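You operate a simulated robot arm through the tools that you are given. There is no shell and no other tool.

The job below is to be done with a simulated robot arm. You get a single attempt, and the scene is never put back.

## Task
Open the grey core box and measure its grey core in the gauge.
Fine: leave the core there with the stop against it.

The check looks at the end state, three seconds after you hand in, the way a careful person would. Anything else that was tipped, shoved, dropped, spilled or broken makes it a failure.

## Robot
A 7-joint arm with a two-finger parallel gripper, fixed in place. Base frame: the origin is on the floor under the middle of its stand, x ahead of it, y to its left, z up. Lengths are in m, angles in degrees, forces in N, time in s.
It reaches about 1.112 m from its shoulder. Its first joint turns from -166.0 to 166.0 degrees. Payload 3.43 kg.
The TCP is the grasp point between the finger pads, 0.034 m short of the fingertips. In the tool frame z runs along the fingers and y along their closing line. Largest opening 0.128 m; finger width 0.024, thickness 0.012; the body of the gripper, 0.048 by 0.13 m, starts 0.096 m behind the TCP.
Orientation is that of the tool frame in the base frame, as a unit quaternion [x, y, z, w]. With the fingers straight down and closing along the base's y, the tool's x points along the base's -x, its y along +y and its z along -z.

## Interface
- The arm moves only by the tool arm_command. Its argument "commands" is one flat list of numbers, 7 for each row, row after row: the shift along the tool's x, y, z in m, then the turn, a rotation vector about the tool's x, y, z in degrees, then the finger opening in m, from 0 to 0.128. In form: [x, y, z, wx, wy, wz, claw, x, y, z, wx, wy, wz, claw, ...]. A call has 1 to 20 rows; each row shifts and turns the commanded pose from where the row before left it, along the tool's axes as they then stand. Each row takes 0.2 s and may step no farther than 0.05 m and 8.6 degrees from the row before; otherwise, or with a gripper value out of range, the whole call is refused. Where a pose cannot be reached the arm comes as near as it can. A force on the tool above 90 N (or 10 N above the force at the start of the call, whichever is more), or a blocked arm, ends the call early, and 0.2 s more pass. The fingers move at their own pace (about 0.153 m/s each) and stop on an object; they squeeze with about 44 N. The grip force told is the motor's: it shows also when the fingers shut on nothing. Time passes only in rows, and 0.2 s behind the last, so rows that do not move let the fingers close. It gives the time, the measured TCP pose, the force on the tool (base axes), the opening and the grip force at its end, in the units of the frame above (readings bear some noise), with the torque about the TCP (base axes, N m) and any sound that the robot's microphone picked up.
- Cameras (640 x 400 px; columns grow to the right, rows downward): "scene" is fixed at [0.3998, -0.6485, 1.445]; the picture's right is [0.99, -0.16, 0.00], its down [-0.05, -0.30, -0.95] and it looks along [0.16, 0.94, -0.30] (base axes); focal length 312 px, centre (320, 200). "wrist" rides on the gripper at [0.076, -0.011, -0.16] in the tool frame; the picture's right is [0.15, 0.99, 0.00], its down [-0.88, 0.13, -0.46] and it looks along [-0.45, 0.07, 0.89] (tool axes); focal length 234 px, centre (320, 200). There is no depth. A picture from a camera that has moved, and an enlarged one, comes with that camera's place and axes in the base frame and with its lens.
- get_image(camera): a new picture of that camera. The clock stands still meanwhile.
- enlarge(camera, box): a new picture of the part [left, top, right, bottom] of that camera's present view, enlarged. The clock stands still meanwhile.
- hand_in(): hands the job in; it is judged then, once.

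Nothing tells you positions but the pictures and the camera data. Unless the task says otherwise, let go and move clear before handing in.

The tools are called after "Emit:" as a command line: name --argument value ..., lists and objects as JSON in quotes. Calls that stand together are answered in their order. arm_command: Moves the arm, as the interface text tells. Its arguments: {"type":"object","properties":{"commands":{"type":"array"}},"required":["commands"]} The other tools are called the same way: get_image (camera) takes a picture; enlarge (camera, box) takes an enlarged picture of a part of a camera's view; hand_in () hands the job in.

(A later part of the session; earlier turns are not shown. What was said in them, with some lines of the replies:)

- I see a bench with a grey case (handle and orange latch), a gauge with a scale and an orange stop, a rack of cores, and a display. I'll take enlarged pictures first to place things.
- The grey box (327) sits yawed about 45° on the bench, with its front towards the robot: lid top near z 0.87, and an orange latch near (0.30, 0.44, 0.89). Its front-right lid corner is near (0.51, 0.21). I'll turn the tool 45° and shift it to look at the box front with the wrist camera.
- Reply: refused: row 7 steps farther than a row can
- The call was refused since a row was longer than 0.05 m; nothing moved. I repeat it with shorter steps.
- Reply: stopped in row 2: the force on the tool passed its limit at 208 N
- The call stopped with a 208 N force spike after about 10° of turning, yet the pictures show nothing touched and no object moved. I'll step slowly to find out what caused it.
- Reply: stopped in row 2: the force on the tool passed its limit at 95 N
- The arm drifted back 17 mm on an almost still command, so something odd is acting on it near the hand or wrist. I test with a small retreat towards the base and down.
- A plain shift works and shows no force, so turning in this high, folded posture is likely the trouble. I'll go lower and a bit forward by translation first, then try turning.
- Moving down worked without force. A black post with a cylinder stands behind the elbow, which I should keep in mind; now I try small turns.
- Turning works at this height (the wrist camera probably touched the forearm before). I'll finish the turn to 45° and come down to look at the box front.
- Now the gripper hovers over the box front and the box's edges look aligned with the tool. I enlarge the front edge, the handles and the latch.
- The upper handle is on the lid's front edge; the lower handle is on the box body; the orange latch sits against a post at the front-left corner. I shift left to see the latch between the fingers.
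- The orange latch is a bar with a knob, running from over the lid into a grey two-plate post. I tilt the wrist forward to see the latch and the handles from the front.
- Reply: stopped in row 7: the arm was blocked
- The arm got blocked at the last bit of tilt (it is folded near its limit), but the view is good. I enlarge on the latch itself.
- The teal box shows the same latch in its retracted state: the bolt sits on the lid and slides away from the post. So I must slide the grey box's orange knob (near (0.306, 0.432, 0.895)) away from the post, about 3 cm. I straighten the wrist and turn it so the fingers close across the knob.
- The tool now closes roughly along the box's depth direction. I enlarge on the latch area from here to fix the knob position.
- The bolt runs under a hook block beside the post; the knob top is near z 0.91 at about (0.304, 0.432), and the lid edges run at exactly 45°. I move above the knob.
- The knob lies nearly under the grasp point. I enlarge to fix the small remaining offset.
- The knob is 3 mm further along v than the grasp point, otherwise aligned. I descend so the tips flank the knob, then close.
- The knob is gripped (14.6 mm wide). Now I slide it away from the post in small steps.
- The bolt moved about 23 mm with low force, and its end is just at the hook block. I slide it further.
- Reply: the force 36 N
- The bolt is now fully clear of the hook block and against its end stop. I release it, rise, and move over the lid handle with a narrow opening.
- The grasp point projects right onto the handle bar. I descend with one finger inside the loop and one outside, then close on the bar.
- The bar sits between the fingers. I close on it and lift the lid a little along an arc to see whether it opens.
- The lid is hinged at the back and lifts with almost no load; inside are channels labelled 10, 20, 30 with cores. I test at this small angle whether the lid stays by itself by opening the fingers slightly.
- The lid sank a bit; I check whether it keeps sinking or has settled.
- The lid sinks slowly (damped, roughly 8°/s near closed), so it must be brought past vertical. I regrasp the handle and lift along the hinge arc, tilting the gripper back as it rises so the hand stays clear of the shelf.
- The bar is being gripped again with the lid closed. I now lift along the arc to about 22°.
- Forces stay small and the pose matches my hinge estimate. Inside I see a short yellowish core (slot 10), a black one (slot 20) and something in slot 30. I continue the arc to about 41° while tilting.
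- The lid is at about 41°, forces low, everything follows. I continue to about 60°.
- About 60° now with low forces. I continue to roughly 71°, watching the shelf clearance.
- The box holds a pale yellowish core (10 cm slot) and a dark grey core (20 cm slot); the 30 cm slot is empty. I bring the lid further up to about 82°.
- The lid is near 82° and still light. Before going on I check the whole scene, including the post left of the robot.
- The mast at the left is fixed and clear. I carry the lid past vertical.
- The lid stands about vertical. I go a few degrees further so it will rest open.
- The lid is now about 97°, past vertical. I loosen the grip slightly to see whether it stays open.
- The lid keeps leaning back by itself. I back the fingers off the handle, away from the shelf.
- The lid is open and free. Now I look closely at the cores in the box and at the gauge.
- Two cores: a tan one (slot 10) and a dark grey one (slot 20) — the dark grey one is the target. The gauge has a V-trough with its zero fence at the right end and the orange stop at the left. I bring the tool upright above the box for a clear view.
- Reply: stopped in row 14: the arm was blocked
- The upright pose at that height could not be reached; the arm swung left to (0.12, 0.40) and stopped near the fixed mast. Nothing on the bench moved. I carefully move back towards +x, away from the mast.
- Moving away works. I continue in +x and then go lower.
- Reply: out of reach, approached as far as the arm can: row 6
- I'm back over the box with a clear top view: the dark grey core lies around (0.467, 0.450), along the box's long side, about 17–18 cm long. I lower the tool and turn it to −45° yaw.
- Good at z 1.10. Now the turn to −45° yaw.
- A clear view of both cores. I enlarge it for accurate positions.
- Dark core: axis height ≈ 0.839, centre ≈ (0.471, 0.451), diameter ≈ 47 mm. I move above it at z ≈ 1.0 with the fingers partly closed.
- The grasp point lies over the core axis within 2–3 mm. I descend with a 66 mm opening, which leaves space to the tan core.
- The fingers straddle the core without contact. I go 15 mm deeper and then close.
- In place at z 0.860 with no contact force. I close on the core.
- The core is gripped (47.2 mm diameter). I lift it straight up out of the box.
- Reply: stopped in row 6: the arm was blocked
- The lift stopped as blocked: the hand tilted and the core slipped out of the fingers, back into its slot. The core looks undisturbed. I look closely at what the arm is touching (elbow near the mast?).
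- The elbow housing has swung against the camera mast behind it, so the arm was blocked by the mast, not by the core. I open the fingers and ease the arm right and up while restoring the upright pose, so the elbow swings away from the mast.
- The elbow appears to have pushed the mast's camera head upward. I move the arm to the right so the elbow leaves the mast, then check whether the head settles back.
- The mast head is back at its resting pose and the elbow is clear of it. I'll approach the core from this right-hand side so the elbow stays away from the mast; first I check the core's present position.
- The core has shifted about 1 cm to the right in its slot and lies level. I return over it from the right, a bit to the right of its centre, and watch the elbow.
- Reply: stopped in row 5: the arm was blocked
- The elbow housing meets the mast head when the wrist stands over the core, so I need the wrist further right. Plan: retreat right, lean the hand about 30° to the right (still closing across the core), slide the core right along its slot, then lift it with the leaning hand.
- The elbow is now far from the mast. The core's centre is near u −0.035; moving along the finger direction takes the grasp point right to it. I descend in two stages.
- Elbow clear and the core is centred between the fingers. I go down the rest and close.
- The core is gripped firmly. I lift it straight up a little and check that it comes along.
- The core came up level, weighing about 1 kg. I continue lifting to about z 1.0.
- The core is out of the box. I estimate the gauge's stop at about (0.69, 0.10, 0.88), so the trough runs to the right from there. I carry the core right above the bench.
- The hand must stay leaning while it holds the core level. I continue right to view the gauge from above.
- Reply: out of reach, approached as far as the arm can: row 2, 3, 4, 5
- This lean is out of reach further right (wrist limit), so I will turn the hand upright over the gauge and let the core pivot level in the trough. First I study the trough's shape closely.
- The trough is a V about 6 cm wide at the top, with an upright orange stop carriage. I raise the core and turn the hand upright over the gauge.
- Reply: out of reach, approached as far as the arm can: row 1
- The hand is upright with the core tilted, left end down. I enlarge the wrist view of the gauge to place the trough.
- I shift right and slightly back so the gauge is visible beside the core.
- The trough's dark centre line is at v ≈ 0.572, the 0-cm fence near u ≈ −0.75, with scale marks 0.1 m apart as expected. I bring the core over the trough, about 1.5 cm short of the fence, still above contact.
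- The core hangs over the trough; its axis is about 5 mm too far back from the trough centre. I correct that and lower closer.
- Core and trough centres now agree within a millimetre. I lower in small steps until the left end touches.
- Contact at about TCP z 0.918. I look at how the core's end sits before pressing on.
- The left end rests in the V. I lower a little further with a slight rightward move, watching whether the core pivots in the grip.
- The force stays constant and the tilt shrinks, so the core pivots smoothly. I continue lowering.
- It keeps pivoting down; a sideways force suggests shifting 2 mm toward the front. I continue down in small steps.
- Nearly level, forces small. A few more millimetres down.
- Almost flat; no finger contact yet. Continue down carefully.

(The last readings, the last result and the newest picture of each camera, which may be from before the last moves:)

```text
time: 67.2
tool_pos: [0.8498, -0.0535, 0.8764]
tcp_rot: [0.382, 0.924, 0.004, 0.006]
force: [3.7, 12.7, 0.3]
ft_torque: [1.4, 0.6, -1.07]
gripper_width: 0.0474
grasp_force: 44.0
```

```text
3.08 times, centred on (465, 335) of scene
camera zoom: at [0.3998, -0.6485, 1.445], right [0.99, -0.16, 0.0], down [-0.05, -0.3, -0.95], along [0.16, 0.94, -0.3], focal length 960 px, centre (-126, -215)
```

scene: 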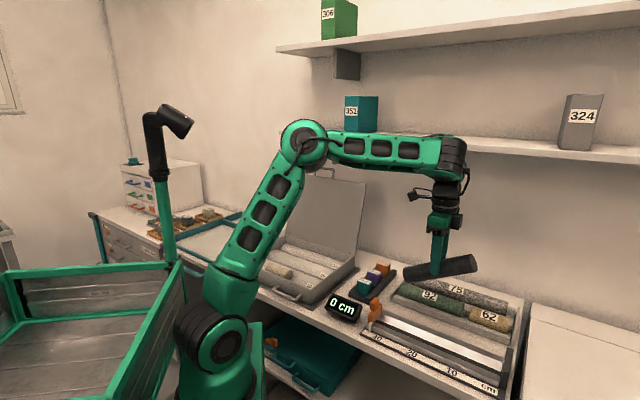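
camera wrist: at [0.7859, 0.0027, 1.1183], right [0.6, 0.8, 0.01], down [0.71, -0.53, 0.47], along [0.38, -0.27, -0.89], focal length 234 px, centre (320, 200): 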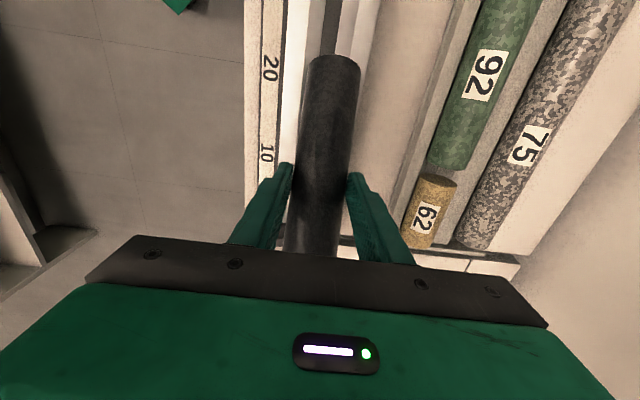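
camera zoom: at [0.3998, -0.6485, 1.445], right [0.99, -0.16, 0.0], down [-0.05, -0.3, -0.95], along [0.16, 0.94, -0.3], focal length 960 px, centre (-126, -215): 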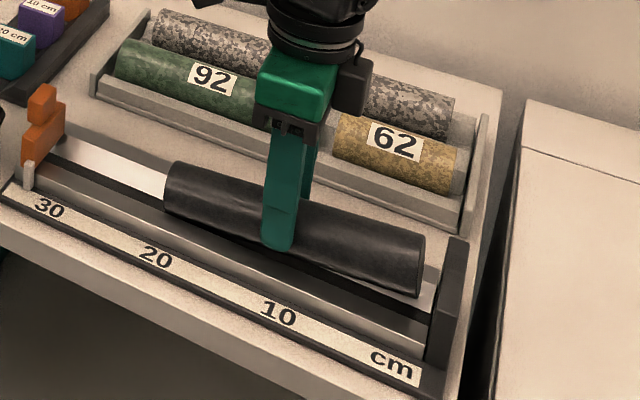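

Still a few degrees of tilt. Lower a bit more, easing 1 mm toward the back.

Emit:
arm_command --commands '[0, 0.001, 0.0025, 0, 0, 0, 0.03, 0, 0.0005, 0.0025, 0, 0, 0, 0.03]'

Emit:
enlarge --camera "scene" --box '[400, 270, 530, 400]'

Emit:
enlarge --camera "wrist" --box '[220, 0, 420, 250]'

```text
time: 67.8
tool_pos: [0.8522, -0.0538, 0.8726]
tcp_rot: [0.384, 0.923, 0.003, 0.007]
force: [4.8, 3.7, 5.1]
ft_torque: [1.12, 0.73, -0.57]
gripper_width: 0.0474
grasp_force: 43.7
```

```text
3.08 times, centred on (465, 335) of scene
camera zoom: at [0.3998, -0.6485, 1.445], right [0.99, -0.16, 0.0], down [-0.05, -0.3, -0.95], along [0.16, 0.94, -0.3], focal length 960 px, centre (-126, -215)
```

zoom: 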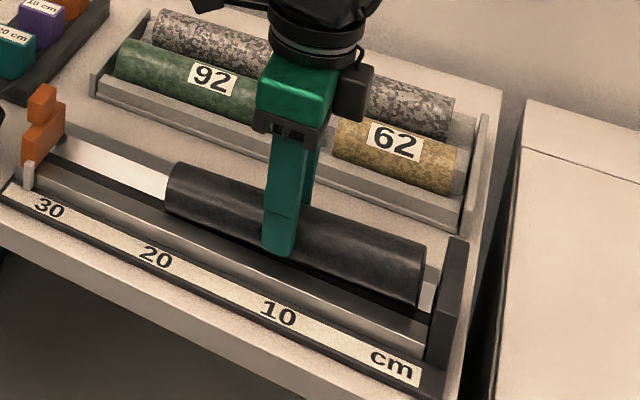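

```text
1.60 times, centred on (320, 125) of wrist
camera zoom: at [0.7875, -0.0073, 1.0313], right [0.6, 0.8, 0.01], down [0.71, -0.53, 0.47], along [0.38, -0.27, -0.88], focal length 375 px, centre (320, 320)
```

zoom: 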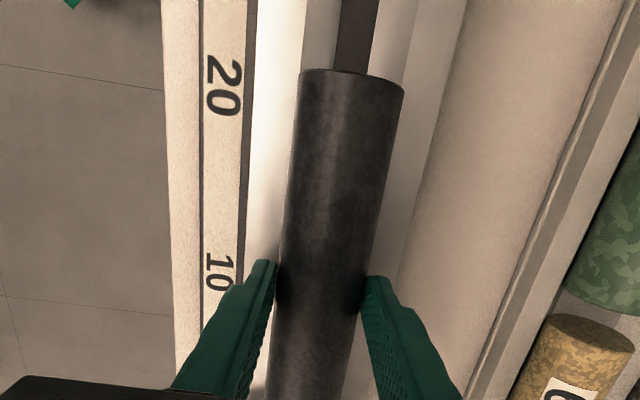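

Nearly seated. Two more small steps.

Emit:
arm_command --commands '[0, 0, 0.0025, 0, 0, 0, 0.03, 0, 0, 0.0025, 0, 0, 0, 0.03]'

Emit:
enlarge --camera "scene" --box '[400, 270, 530, 400]'

```text
time: 68.3
tool_pos: [0.852, -0.0538, 0.8667]
tcp_rot: [0.385, 0.923, 0.003, 0.006]
force: [6.8, 0.4, 3.8]
ft_torque: [1.06, 0.58, -0.77]
gripper_width: 0.0473
grasp_force: 44.0
```

```text
3.08 times, centred on (465, 335) of scene
camera zoom: at [0.3998, -0.6485, 1.445], right [0.99, -0.16, 0.0], down [-0.05, -0.3, -0.95], along [0.16, 0.94, -0.3], focal length 960 px, centre (-126, -215)
```

zoom: 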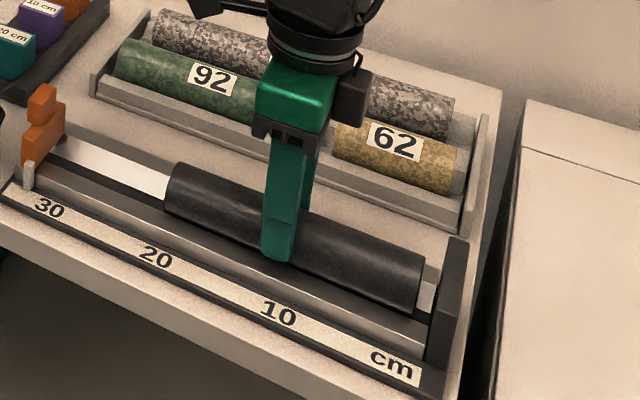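

Still a slight tilt remains; I keep lowering until the right end seats too.

Emit:
arm_command --commands '[0, 0, 0.002, 0, 0, 0, 0.03, 0, 0, 0.002, 0, 0, 0, 0.03]'

Emit:
enlarge --camera "scene" --box '[400, 270, 530, 400]'

Emit:
enlarge --camera "wrist" --box '[220, 0, 420, 250]'

```text
time: 69.0
tool_pos: [0.8526, -0.0531, 0.8656]
tcp_rot: [0.383, 0.924, 0.004, 0.009]
force: [1.6, 0.2, 40.2]
ft_torque: [0.1, -0.03, 0.23]
gripper_width: 0.0475
grasp_force: 44.1
```

```text
3.08 times, centred on (465, 335) of scene
camera zoom: at [0.3998, -0.6485, 1.445], right [0.99, -0.16, 0.0], down [-0.05, -0.3, -0.95], along [0.16, 0.94, -0.3], focal length 960 px, centre (-126, -215)
```

zoom: 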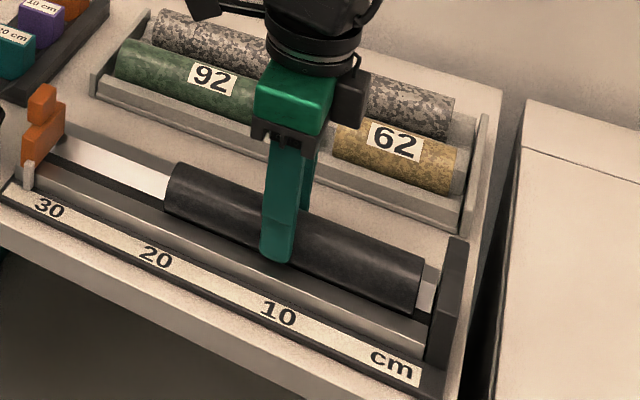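

```text
1.60 times, centred on (320, 125) of wrist
camera zoom: at [0.7866, -0.0066, 1.0241], right [0.6, 0.8, 0.01], down [0.71, -0.53, 0.47], along [0.38, -0.27, -0.88], focal length 375 px, centre (320, 320)
```

zoom: 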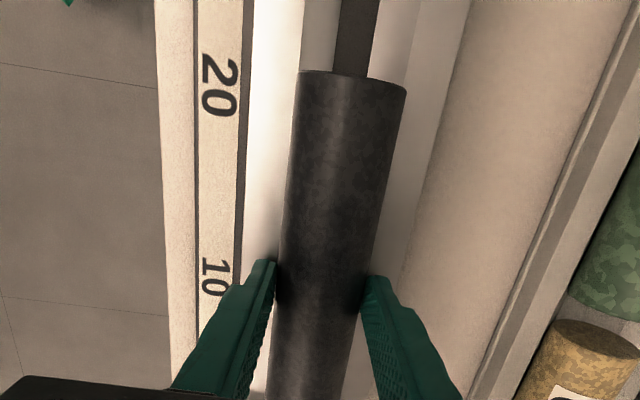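

Force rises evenly with no torque: the core is seated in the V. I relieve the pressure slightly and slide the core right until it meets the fence.

Emit:
arm_command --commands '[0, 0, -0.0025, 0, 0, 0, 0.03, -0.004, 0, 0, 0, 0, 0, 0.03, -0.004, 0, 0, 0, 0, 0, 0.03]'

Emit:
enlarge --camera "scene" --box '[460, 300, 530, 400]'

```text
time: 69.8
tool_pos: [0.8568, -0.0577, 0.8626]
tcp_rot: [0.383, 0.924, 0.002, 0.004]
force: [-3.7, 9.5, 3.8]
ft_torque: [0.63, 0.58, 0.4]
gripper_width: 0.0476
grasp_force: 44.0
```

```text
4.00 times, centred on (495, 350) of scene
camera zoom: at [0.3998, -0.6485, 1.445], right [0.99, -0.16, 0.0], down [-0.05, -0.3, -0.95], along [0.16, 0.94, -0.3], focal length 1248 px, centre (-380, -400)
```

zoom: 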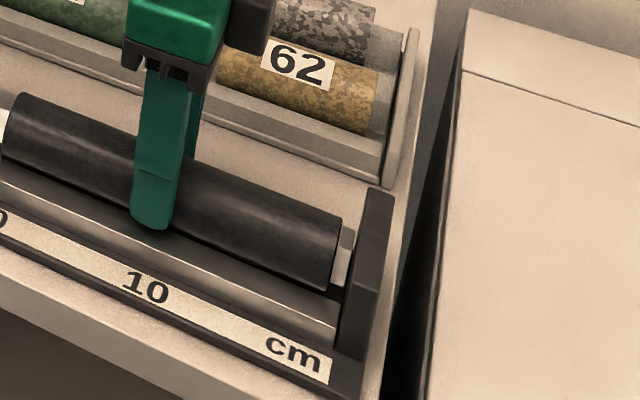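

The core slides; about 1 cm gap to the fence remains. I continue gently.

Emit:
arm_command --commands '[-0.004, 0, 0, 0, 0, 0, 0.03, -0.004, 0, 0, 0, 0, 0, 0.03]'

Emit:
enlarge --camera "scene" --box '[460, 300, 530, 400]'

```text
time: 70.3
tool_pos: [0.8609, -0.064, 0.8649]
tcp_rot: [0.383, 0.924, 0.001, 0.004]
force: [-9.0, 3.6, -12.6]
ft_torque: [0.55, 0.92, -0.21]
gripper_width: 0.0475
grasp_force: 44.2
```

```text
4.00 times, centred on (495, 350) of scene
camera zoom: at [0.3998, -0.6485, 1.445], right [0.99, -0.16, 0.0], down [-0.05, -0.3, -0.95], along [0.16, 0.94, -0.3], focal length 1248 px, centre (-380, -400)
```

zoom: 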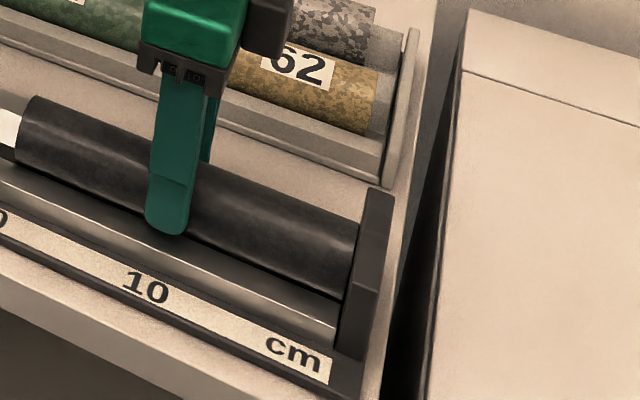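

The right end appears to touch the fence. One more gentle push confirms.

Emit:
arm_command --commands '[-0.002, 0, 0, 0, 0, 0, 0.03, -0.002, 0, 0, 0, 0, 0, 0.03]'

Emit:
enlarge --camera "scene" --box '[460, 300, 530, 400]'

Emit:
enlarge --camera "wrist" --box '[220, 0, 420, 250]'

```text
time: 71.0
tool_pos: [0.8647, -0.0655, 0.8654]
tcp_rot: [0.383, 0.924, 0.003, 0.004]
force: [-38.6, 18.0, -10.5]
ft_torque: [0.61, 1.19, -0.56]
gripper_width: 0.047
grasp_force: 44.4
```

```text
4.00 times, centred on (495, 350) of scene
camera zoom: at [0.3998, -0.6485, 1.445], right [0.99, -0.16, 0.0], down [-0.05, -0.3, -0.95], along [0.16, 0.94, -0.3], focal length 1248 px, centre (-380, -400)
```

zoom: 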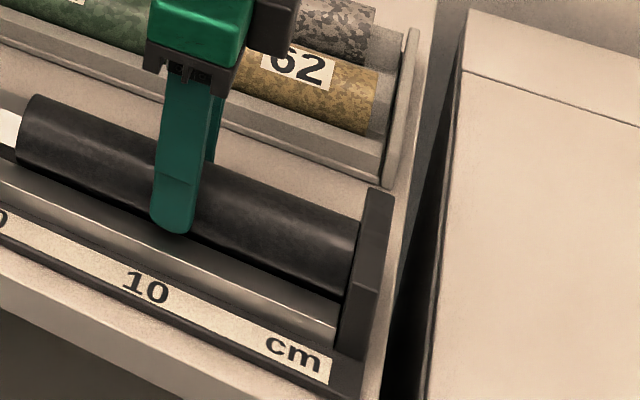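

```text
1.60 times, centred on (320, 125) of wrist
camera zoom: at [0.801, -0.0189, 1.0247], right [0.6, 0.8, 0.01], down [0.71, -0.53, 0.46], along [0.37, -0.27, -0.89], focal length 375 px, centre (320, 320)
```

zoom: 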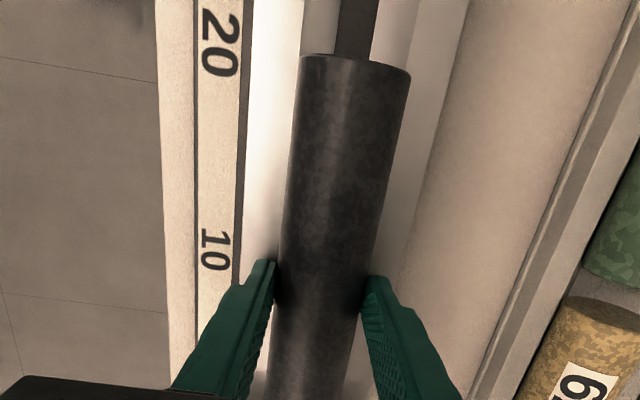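

Contact with the fence is confirmed. I relieve the push, set the core down, open just a little, and rise.

Emit:
arm_command --commands '[0.003, 0, 0.001, 0, 0, 0, 0.03, 0, 0, 0.001, 0, 0, 0, 0.03]'

Emit:
arm_command --commands '[0, 0, 0, 0, 0, 0, 0.05, 0, 0, 0, 0, 0, 0, 0.053, 0, 0, 0, 0, 0, 0, 0.053]'

Emit:
enlarge --camera "scene" --box '[400, 270, 530, 400]'

```text
time: 71.5
tool_pos: [0.8633, -0.0661, 0.8649]
tcp_rot: [0.383, 0.924, 0.004, 0.008]
force: [-18.5, 9.3, 4.2]
ft_torque: [0.77, 0.92, 0.26]
gripper_width: 0.0473
grasp_force: 43.9
```

```text
time: 72.3
tool_pos: [0.8649, -0.0646, 0.8635]
tcp_rot: [0.384, 0.923, 0.003, 0.007]
force: [0.6, -0.7, -0.2]
ft_torque: [0.01, 0.02, -0.02]
gripper_width: 0.0533
grasp_force: 0.0
```

```text
3.08 times, centred on (465, 335) of scene
camera zoom: at [0.3998, -0.6485, 1.445], right [0.99, -0.16, 0.0], down [-0.05, -0.3, -0.95], along [0.16, 0.94, -0.3], focal length 960 px, centre (-126, -215)
```

zoom: 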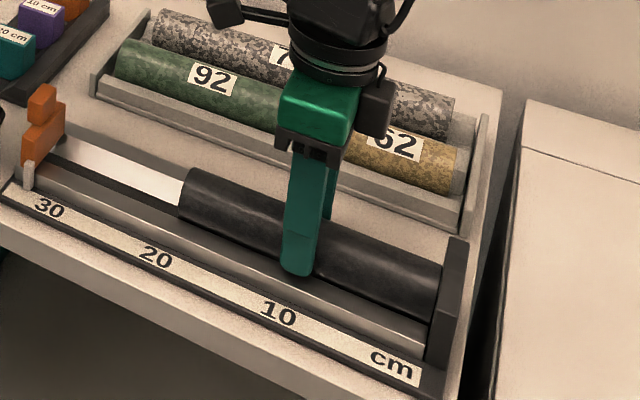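

The core lies in the trough against the fence and the fingers are free. I rise and move left above the orange stop.

Emit:
arm_command --commands '[0, 0, -0.02, 0, 0, 0, 0.053, 0, 0, -0.03, 0, 0, 0, 0.056, 0, 0, -0.035, 0, 0, 0, 0.06, 0, 0, -0.035, 0, 0, 0, 0.07, 0.045, 0, 0, 0, 0, 0, 0.07, 0.045, 0, 0, 0, 0, 0, 0.07, 0.045, 0, 0, 0, 0, 0, 0.07, 0.045, 0, 0, 0, 0, 0, 0.07, 0.04, 0, 0, 0, 0, 0, 0.07]'

Emit:
get_image --camera "wrist"

Emit:
get_image --camera "scene"

```text
time: 74.3
tool_pos: [0.7072, 0.0894, 0.9786]
tcp_rot: [0.384, 0.923, 0.003, 0.006]
force: [0.6, -0.1, 0.2]
ft_torque: [0.03, 0.05, -0.03]
gripper_width: 0.0701
grasp_force: 0.1
```

```text
taken
camera wrist: at [0.6437, 0.1351, 1.1374], right [0.6, 0.8, 0.01], down [0.71, -0.53, 0.46], along [0.38, -0.27, -0.89], focal length 234 px, centre (320, 200)
```

wrist: 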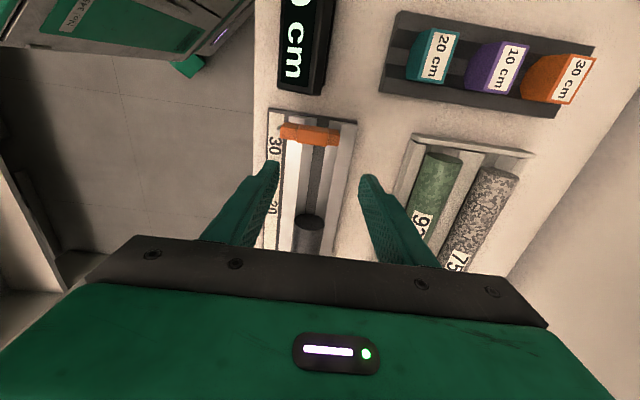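

```text
taken
```

scene: 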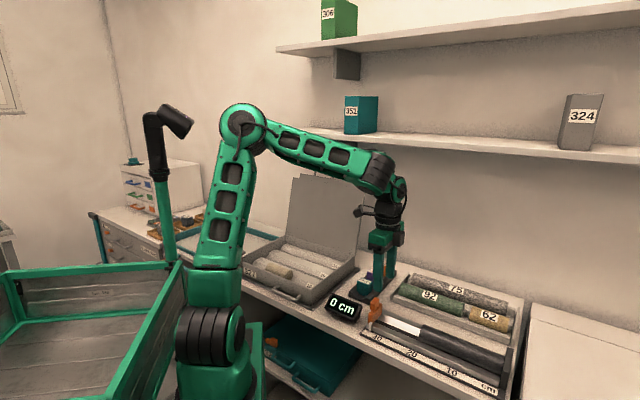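

I enlarge the stop in the wrist view and in the scene view.

Emit:
enlarge --camera "wrist" --box '[240, 90, 380, 230]'

Emit:
enlarge --camera "scene" --box '[330, 270, 430, 350]'

```text
2.86 times, centred on (310, 160) of wrist
camera zoom: at [0.6437, 0.1351, 1.1374], right [0.6, 0.8, 0.01], down [0.71, -0.53, 0.46], along [0.38, -0.27, -0.89], focal length 669 px, centre (349, 314)
```

zoom: 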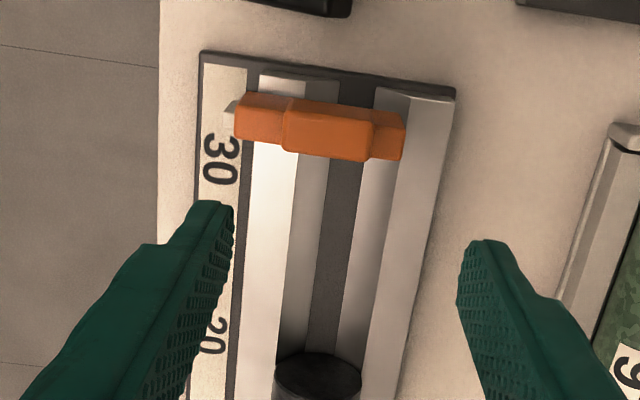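

```text
5.00 times, centred on (380, 310) of scene
camera zoom: at [0.3998, -0.6485, 1.445], right [0.99, -0.16, 0.0], down [-0.05, -0.3, -0.95], along [0.16, 0.94, -0.3], focal length 1560 px, centre (20, -350)
```

zoom: 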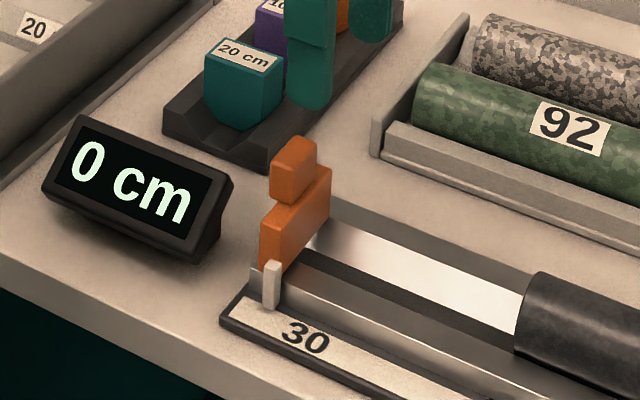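

The stop's knob is at about (0.686, 0.098, 0.878), roughly 32 mm × 18 mm. I move over it, descend, and close on it.

Emit:
arm_command --commands '[0.0207, -0.0093, 0.01, 0, 0, 0, 0.058, 0, 0, 0.03, 0, 0, 0, 0.058, 0, 0, 0.02, 0, 0, 0, 0.058]'

Emit:
enlarge --camera "wrist" --box '[240, 60, 400, 230]'

Emit:
enlarge --camera "scene" --box '[330, 250, 430, 330]'

```text
time: 75.2
tool_pos: [0.6884, 0.0956, 0.9186]
tcp_rot: [0.384, 0.923, 0.003, 0.006]
force: [0.0, -0.2, -0.4]
ft_torque: [-0.01, -0.01, 0.01]
gripper_width: 0.0582
grasp_force: 0.1
```

```text
2.35 times, centred on (320, 145) of wrist
camera zoom: at [0.6246, 0.1422, 1.0774], right [0.6, 0.8, 0.01], down [0.71, -0.53, 0.46], along [0.38, -0.27, -0.89], focal length 551 px, centre (320, 329)
```

zoom: 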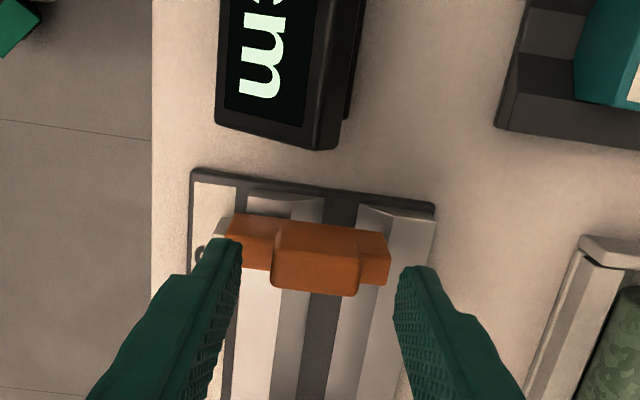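

```text
5.00 times, centred on (380, 290) of scene
camera zoom: at [0.3998, -0.6485, 1.445], right [0.99, -0.16, 0.0], down [-0.05, -0.3, -0.95], along [0.16, 0.94, -0.3], focal length 1560 px, centre (20, -250)
```

zoom: 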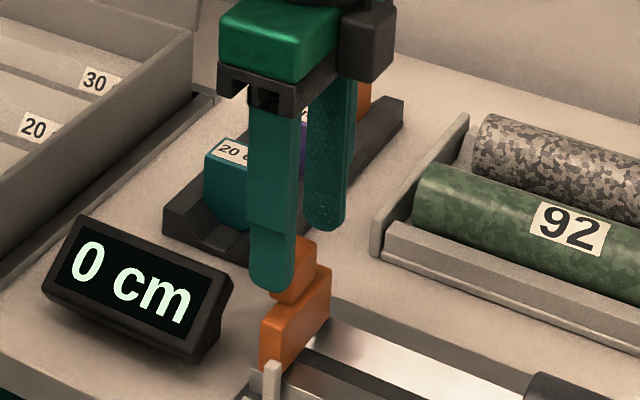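

Aligned over the knob. I descend to just above the carriage plate and grip the knob.

Emit:
arm_command --commands '[0, 0, 0.008, 0, 0, 0, 0.058, 0, 0, 0.004, 0, 0, 0, 0.058, 0, 0, 0, 0, 0, 0, 0.04, 0, 0, 0, 0, 0, 0, 0.015, 0, 0, 0, 0, 0, 0, 0.015]'

Emit:
enlarge --camera "wrist" --box '[240, 60, 400, 230]'

Emit:
enlarge --camera "scene" --box '[330, 250, 430, 330]'

```text
time: 76.3
tool_pos: [0.6862, 0.0954, 0.9063]
tcp_rot: [0.385, 0.923, 0.002, 0.005]
force: [-22.0, -23.1, -3.6]
ft_torque: [-0.91, 0.75, 0.16]
gripper_width: 0.0336
grasp_force: 45.2
```

```text
2.35 times, centred on (320, 145) of wrist
camera zoom: at [0.6226, 0.1433, 1.0658], right [0.6, 0.8, 0.01], down [0.71, -0.53, 0.46], along [0.37, -0.27, -0.89], focal length 551 px, centre (320, 329)
```

zoom: 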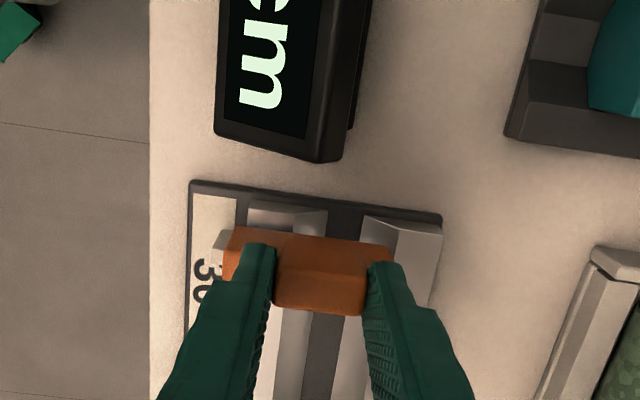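

```text
5.00 times, centred on (380, 290) of scene
camera zoom: at [0.3998, -0.6485, 1.445], right [0.99, -0.16, 0.0], down [-0.05, -0.3, -0.95], along [0.16, 0.94, -0.3], focal length 1560 px, centre (20, -250)
```

zoom: 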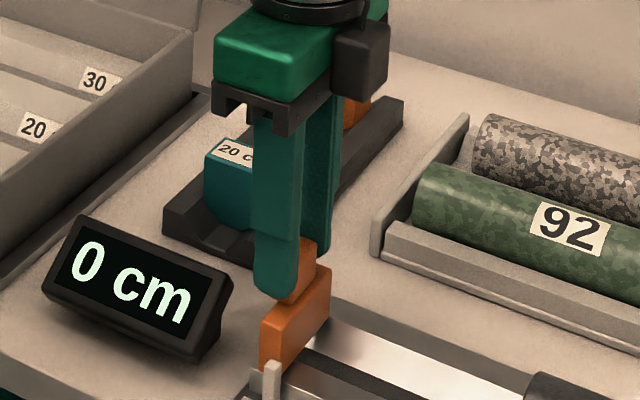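

The knob is gripped. I ease off the sideways load and slide the stop right towards the core.

Emit:
arm_command --commands '[0, -0.0035, 0, 0, 0, 0, 0.015, -0.01, 0, 0, 0, 0, 0, 0.015, -0.015, 0, 0, 0, 0, 0, 0.015, -0.02, 0, 0, 0, 0, 0, 0.015]'

Emit:
enlarge --camera "scene" --box '[330, 250, 530, 400]'

```text
time: 77.3
tool_pos: [0.7176, 0.0637, 0.9082]
tcp_rot: [0.382, 0.924, 0.004, 0.005]
force: [-7.4, -5.9, -40.0]
ft_torque: [-0.34, 0.1, 0.04]
gripper_width: 0.0337
grasp_force: 44.4
```

```text
2.67 times, centred on (430, 325) of scene
camera zoom: at [0.3998, -0.6485, 1.445], right [0.99, -0.16, 0.0], down [-0.05, -0.3, -0.95], along [0.16, 0.94, -0.3], focal length 832 px, centre (27, -133)
```

zoom: 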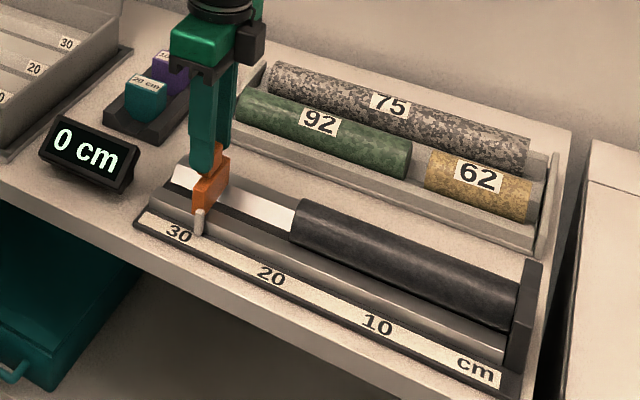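

The stop slides along. I lower a touch to relieve upward pull and continue.

Emit:
arm_command --commands '[-0.015, 0, 0.002, 0, 0, 0, 0.015, -0.02, 0, 0.0005, 0, 0, 0, 0.015, -0.02, 0, 0, 0, 0, 0, 0.015]'

Emit:
enlarge --camera "scene" --box '[330, 250, 530, 400]'

```text
time: 78.2
tool_pos: [0.7558, 0.027, 0.9102]
tcp_rot: [0.383, 0.924, 0.006, 0.009]
force: [3.9, 2.9, 17.6]
ft_torque: [0.01, 0.14, -0.12]
gripper_width: 0.0332
grasp_force: 44.7
```

```text
2.67 times, centred on (430, 325) of scene
camera zoom: at [0.3998, -0.6485, 1.445], right [0.99, -0.16, 0.0], down [-0.05, -0.3, -0.95], along [0.16, 0.94, -0.3], focal length 832 px, centre (27, -133)
```

zoom: 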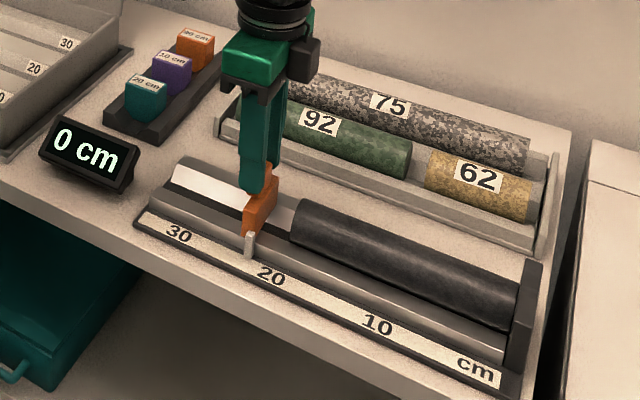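

The stop is close to the core now. I continue in smaller steps.

Emit:
arm_command --commands '[-0.008, 0, -0.0005, 0, 0, 0, 0.015, -0.008, 0, 0, 0, 0, 0, 0.015]'

Emit:
enlarge --camera "scene" --box '[330, 250, 530, 400]'

Emit:
enlarge --camera "wrist" --box '[220, 60, 420, 260]'

```text
time: 78.8
tool_pos: [0.7666, 0.0153, 0.9088]
tcp_rot: [0.384, 0.923, 0.006, 0.008]
force: [8.4, 8.9, 39.5]
ft_torque: [0.32, 0.06, 0.03]
gripper_width: 0.0333
grasp_force: 44.9
```

```text
2.67 times, centred on (430, 325) of scene
camera zoom: at [0.3998, -0.6485, 1.445], right [0.99, -0.16, 0.0], down [-0.05, -0.3, -0.95], along [0.16, 0.94, -0.3], focal length 832 px, centre (27, -133)
```

zoom: 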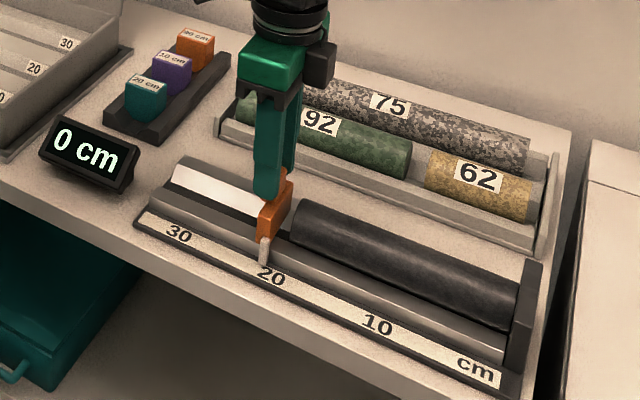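

```text
2.00 times, centred on (320, 160) of wrist
camera zoom: at [0.7014, 0.0615, 1.0675], right [0.6, 0.8, 0.01], down [0.71, -0.53, 0.47], along [0.38, -0.27, -0.88], focal length 468 px, centre (320, 280)
```

zoom: 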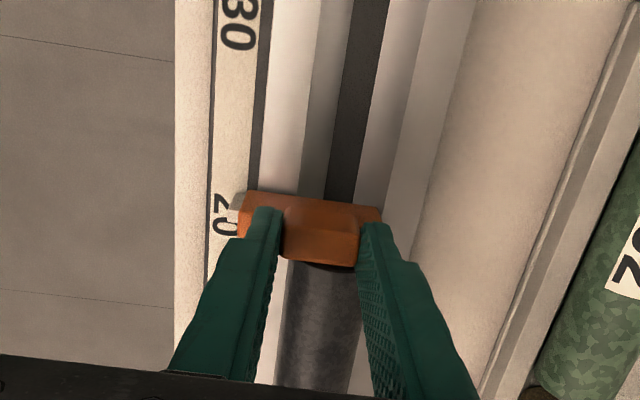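

About 1 cm left. I ease the downward press slightly and go on in small steps.

Emit:
arm_command --commands '[-0.004, 0, -0.001, 0, 0, 0, 0.015, -0.004, 0, 0, 0, 0, 0, 0.015]'

Emit:
enlarge --camera "scene" --box '[380, 280, 460, 360]'

```text
time: 79.3
tool_pos: [0.7715, 0.0103, 0.9095]
tcp_rot: [0.383, 0.924, 0.005, 0.008]
force: [13.5, 14.1, 40.0]
ft_torque: [0.4, -0.25, 0.05]
gripper_width: 0.0332
grasp_force: 44.8
```

```text
5.00 times, centred on (420, 320) of scene
camera zoom: at [0.3998, -0.6485, 1.445], right [0.99, -0.16, 0.0], down [-0.05, -0.3, -0.95], along [0.16, 0.94, -0.3], focal length 1560 px, centre (-180, -400)
```

zoom: 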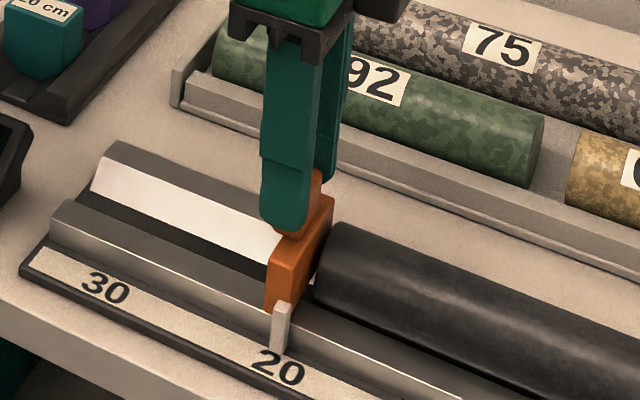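

A few millimetres remain. I relieve the side and downward loads and make the last small steps.

Emit:
arm_command --commands '[-0.002, 0.002, -0.002, 0, 0, 0, 0.015, -0.003, 0, 0, 0, 0, 0, 0.015]'

Emit:
enlarge --camera "scene" --box '[380, 280, 460, 360]'

```text
time: 80.0
tool_pos: [0.7758, 0.0064, 0.908]
tcp_rot: [0.384, 0.923, 0.002, 0.005]
force: [1.8, 4.0, -5.1]
ft_torque: [-0.08, -0.13, 0.11]
gripper_width: 0.0336
grasp_force: 45.5
```

```text
5.00 times, centred on (420, 320) of scene
camera zoom: at [0.3998, -0.6485, 1.445], right [0.99, -0.16, 0.0], down [-0.05, -0.3, -0.95], along [0.16, 0.94, -0.3], focal length 1560 px, centre (-180, -400)
```

zoom: 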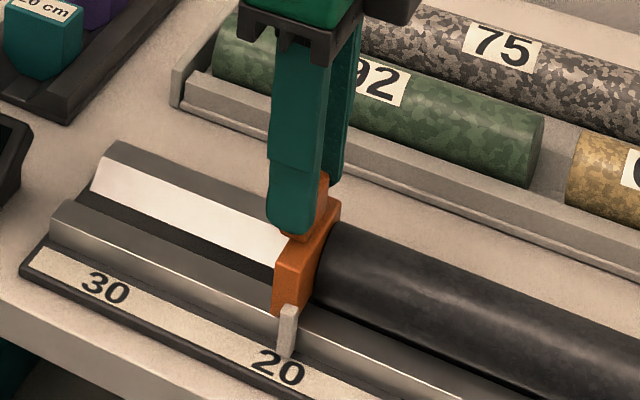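

Loads are low now and the stop is nearly touching. I step 2 mm at a time until I feel contact.

Emit:
arm_command --commands '[-0.002, 0, 0, 0, 0, 0, 0.015, -0.0015, 0, 0, 0, 0, 0, 0.015]'

Emit:
enlarge --camera "scene" --box '[330, 270, 530, 400]'

Emit:
enlarge --camera "scene" --box '[400, 300, 440, 340]'

```text
time: 80.5
tool_pos: [0.7754, 0.0065, 0.9071]
tcp_rot: [0.382, 0.924, 0.003, 0.002]
force: [-27.0, 17.9, -19.3]
ft_torque: [0.31, 0.81, -0.18]
gripper_width: 0.0334
grasp_force: 45.2
```

```text
3.08 times, centred on (430, 335) of scene
camera zoom: at [0.3998, -0.6485, 1.445], right [0.99, -0.16, 0.0], down [-0.05, -0.3, -0.95], along [0.16, 0.94, -0.3], focal length 960 px, centre (-18, -215)
```

zoom: 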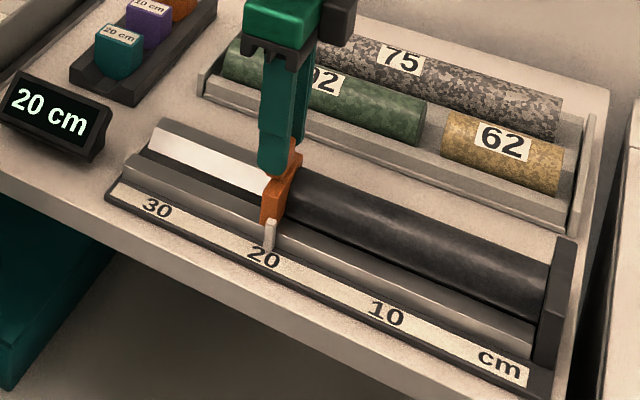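

```text
10.00 times, centred on (420, 320) of scene
camera zoom: at [0.3998, -0.6485, 1.445], right [0.99, -0.16, 0.0], down [-0.05, -0.3, -0.95], along [0.16, 0.94, -0.3], focal length 3120 px, centre (-680, -1000)
```

zoom: 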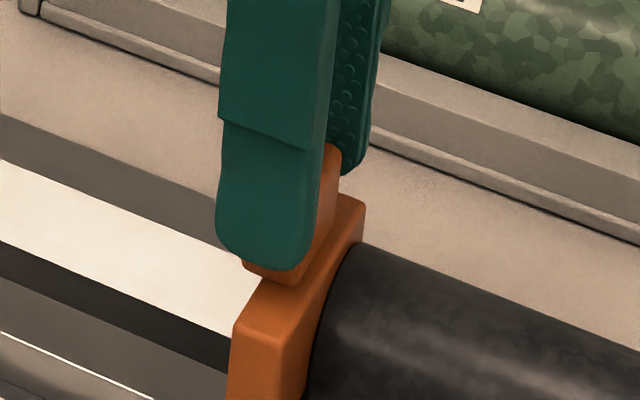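

The display now reads 20 cm and the stop presses against the core. I ease the push a bit without backing off, then release the knob and rise.

Emit:
arm_command --commands '[0.0015, 0, 0.0005, 0, 0, 0, 0.015, 0, 0, 0, 0, 0, 0, 0.04, 0, 0, 0, 0, 0, 0, 0.055, 0, 0, 0, 0, 0, 0, 0.055]'

Emit:
enlarge --camera "scene" --box '[330, 270, 530, 400]'

Emit:
enlarge --camera "scene" --box '[400, 300, 440, 340]'

```text
time: 81.5
tool_pos: [0.7791, 0.0042, 0.9099]
tcp_rot: [0.384, 0.923, 0.003, 0.006]
force: [-0.5, 0.9, -0.4]
ft_torque: [0.03, 0.0, 0.0]
gripper_width: 0.0552
grasp_force: 0.0
```

```text
3.08 times, centred on (430, 335) of scene
camera zoom: at [0.3998, -0.6485, 1.445], right [0.99, -0.16, 0.0], down [-0.05, -0.3, -0.95], along [0.16, 0.94, -0.3], focal length 960 px, centre (-18, -215)
```

zoom: 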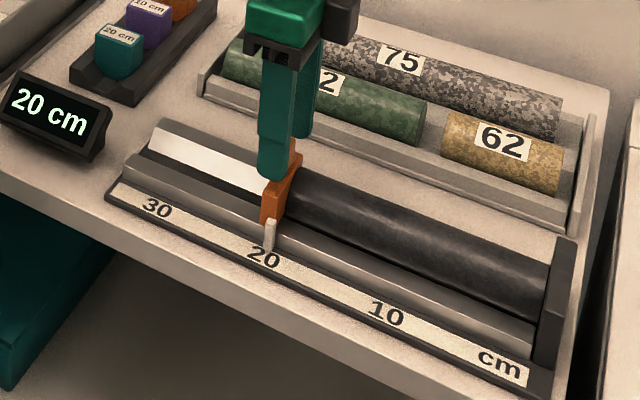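

```text
10.00 times, centred on (420, 320) of scene
camera zoom: at [0.3998, -0.6485, 1.445], right [0.99, -0.16, 0.0], down [-0.05, -0.3, -0.95], along [0.16, 0.94, -0.3], focal length 3120 px, centre (-680, -1000)
```

zoom: 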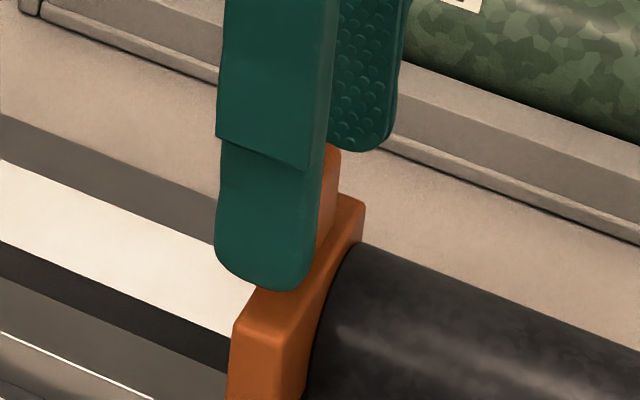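

The stop stays against the core and the display holds at 20 cm. I rise clear and look over the whole scene.

Emit:
arm_command --commands '[0, 0, -0.02, 0, 0, 0, 0.055, 0, 0, -0.03, 0, 0, 0, 0.055, 0, 0, -0.03, 0, 0, 0, 0.055, 0, 0, -0.03, 0, 0, 0, 0.055]'

Emit:
get_image --camera "scene"

Emit:
get_image --camera "wrist"

Emit:
enlarge --camera "scene" --box '[230, 160, 390, 320]'

Emit:
enlarge --camera "scene" --box '[100, 80, 260, 280]'

```text
time: 82.5
tool_pos: [0.7788, 0.0066, 1.021]
tcp_rot: [0.384, 0.923, 0.003, 0.005]
force: [-0.5, 0.1, -0.2]
ft_torque: [-0.04, 0.0, 0.0]
gripper_width: 0.055
grasp_force: 0.1
```

```text
taken
```

scene: 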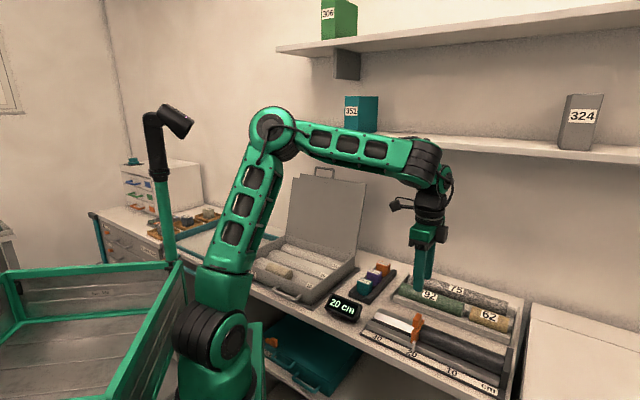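

```text
taken
camera wrist: at [0.7143, 0.0527, 1.1808], right [0.6, 0.8, 0.01], down [0.71, -0.53, 0.46], along [0.38, -0.27, -0.89], focal length 234 px, centre (320, 200)
```

wrist: 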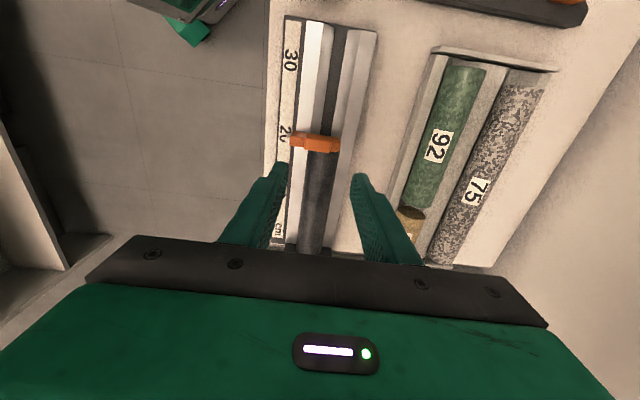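

```text
2.50 times, centred on (310, 240) of scene
camera zoom: at [0.3998, -0.6485, 1.445], right [0.99, -0.16, 0.0], down [-0.05, -0.3, -0.95], along [0.16, 0.94, -0.3], focal length 780 px, centre (345, 100)
```

zoom: 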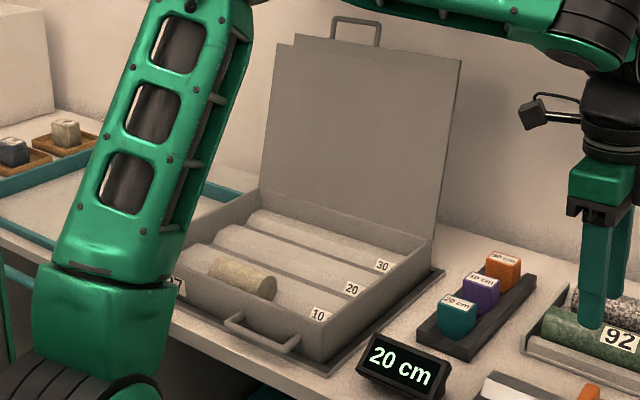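

```text
2.00 times, centred on (180, 180) of scene
camera zoom: at [0.3998, -0.6485, 1.445], right [0.99, -0.16, 0.0], down [-0.05, -0.3, -0.95], along [0.16, 0.94, -0.3], focal length 624 px, centre (600, 240)
```

zoom: 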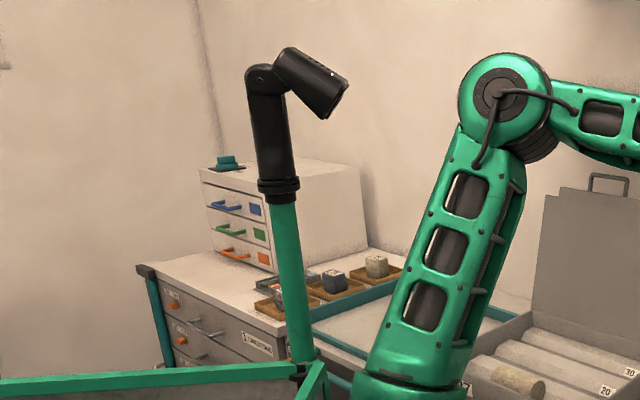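

All else looks in place: lid open, tan core in its slot, blocks and rack untouched, mast head in its resting pose. I check the contacts at both core ends up close.

Emit:
enlarge --camera "scene" --box '[390, 300, 450, 350]'

Emit:
enlarge --camera "scene" --box '[470, 330, 530, 400]'

Emit:
enlarge --camera "wrist" --box '[260, 100, 380, 220]'

```text
8.00 times, centred on (420, 325) of scene
camera zoom: at [0.3998, -0.6485, 1.445], right [0.99, -0.16, 0.0], down [-0.05, -0.3, -0.95], along [0.16, 0.94, -0.3], focal length 2496 px, centre (-480, -800)
```

zoom: 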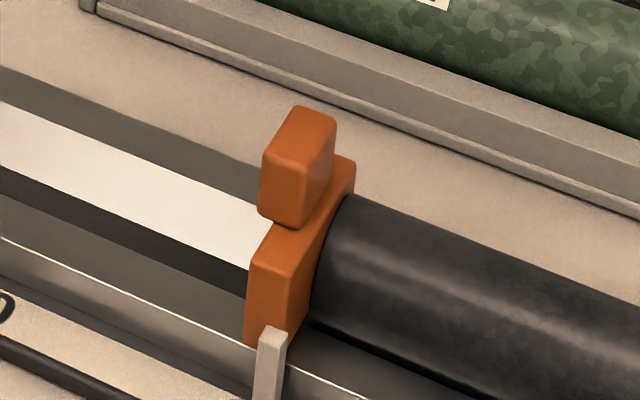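

```text
5.71 times, centred on (500, 365) of scene
camera zoom: at [0.3998, -0.6485, 1.445], right [0.99, -0.16, 0.0], down [-0.05, -0.3, -0.95], along [0.16, 0.94, -0.3], focal length 1783 px, centre (-709, -743)
```

zoom: 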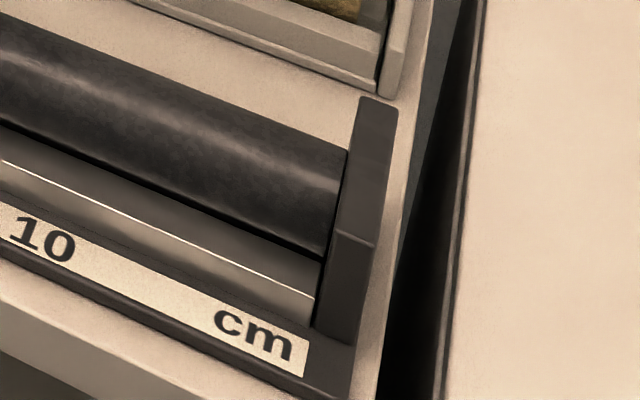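

```text
3.33 times, centred on (320, 160) of wrist
camera zoom: at [0.7143, 0.0527, 1.1808], right [0.6, 0.8, 0.01], down [0.71, -0.53, 0.46], along [0.38, -0.27, -0.89], focal length 781 px, centre (320, 333)
```

zoom: 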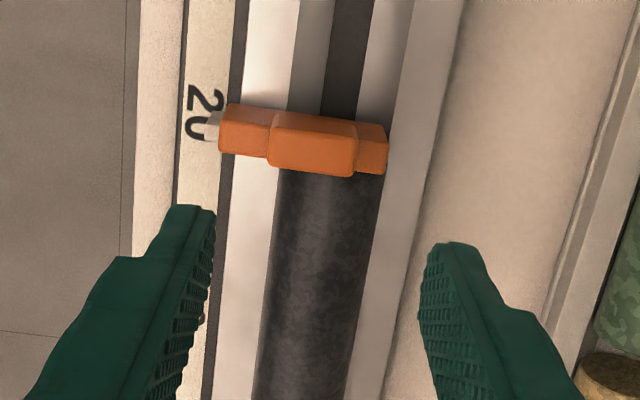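

The core lies in the trough, with its right end on the fence and the stop against its left end. The display reads 20 cm, the lid stays open, and the gripper is empty and clear, so I hand the job in.

Emit:
hand_in

```text
The job is handed in.
```

I opened the grey core box (327) and measured its dark grey core in the gauge; the display reads 20 cm. The core is in the trough, one end on the zero fence and the stop against the other. I let go, moved the arm clear, and handed in.

- **Which core:** The box held two cores, one tan and one dark grey. I took the dark one as the grey core.
- **Core slip:** On the first lift the core slipped out of the fingers and settled back in its slot about 1 cm to the right. It came out level on the second lift.
- **Mast contact:** During that first lift and the regrasp, the arm's elbow pushed against the camera mast on the cart and swung its head upward. The head returned to its resting pose once the elbow moved away.
- **Early arm stops:**
  - A turn right at the start gave a 208 N reading on the tool. No object had moved in the pictures; I think the wrist camera touched the arm itself.
  - After opening the lid the arm swung left and stopped near the mast. Nothing on the bench moved.

The final pictures show the lid open, the tan core in its slot, and the blocks, rack and shelf items in place.
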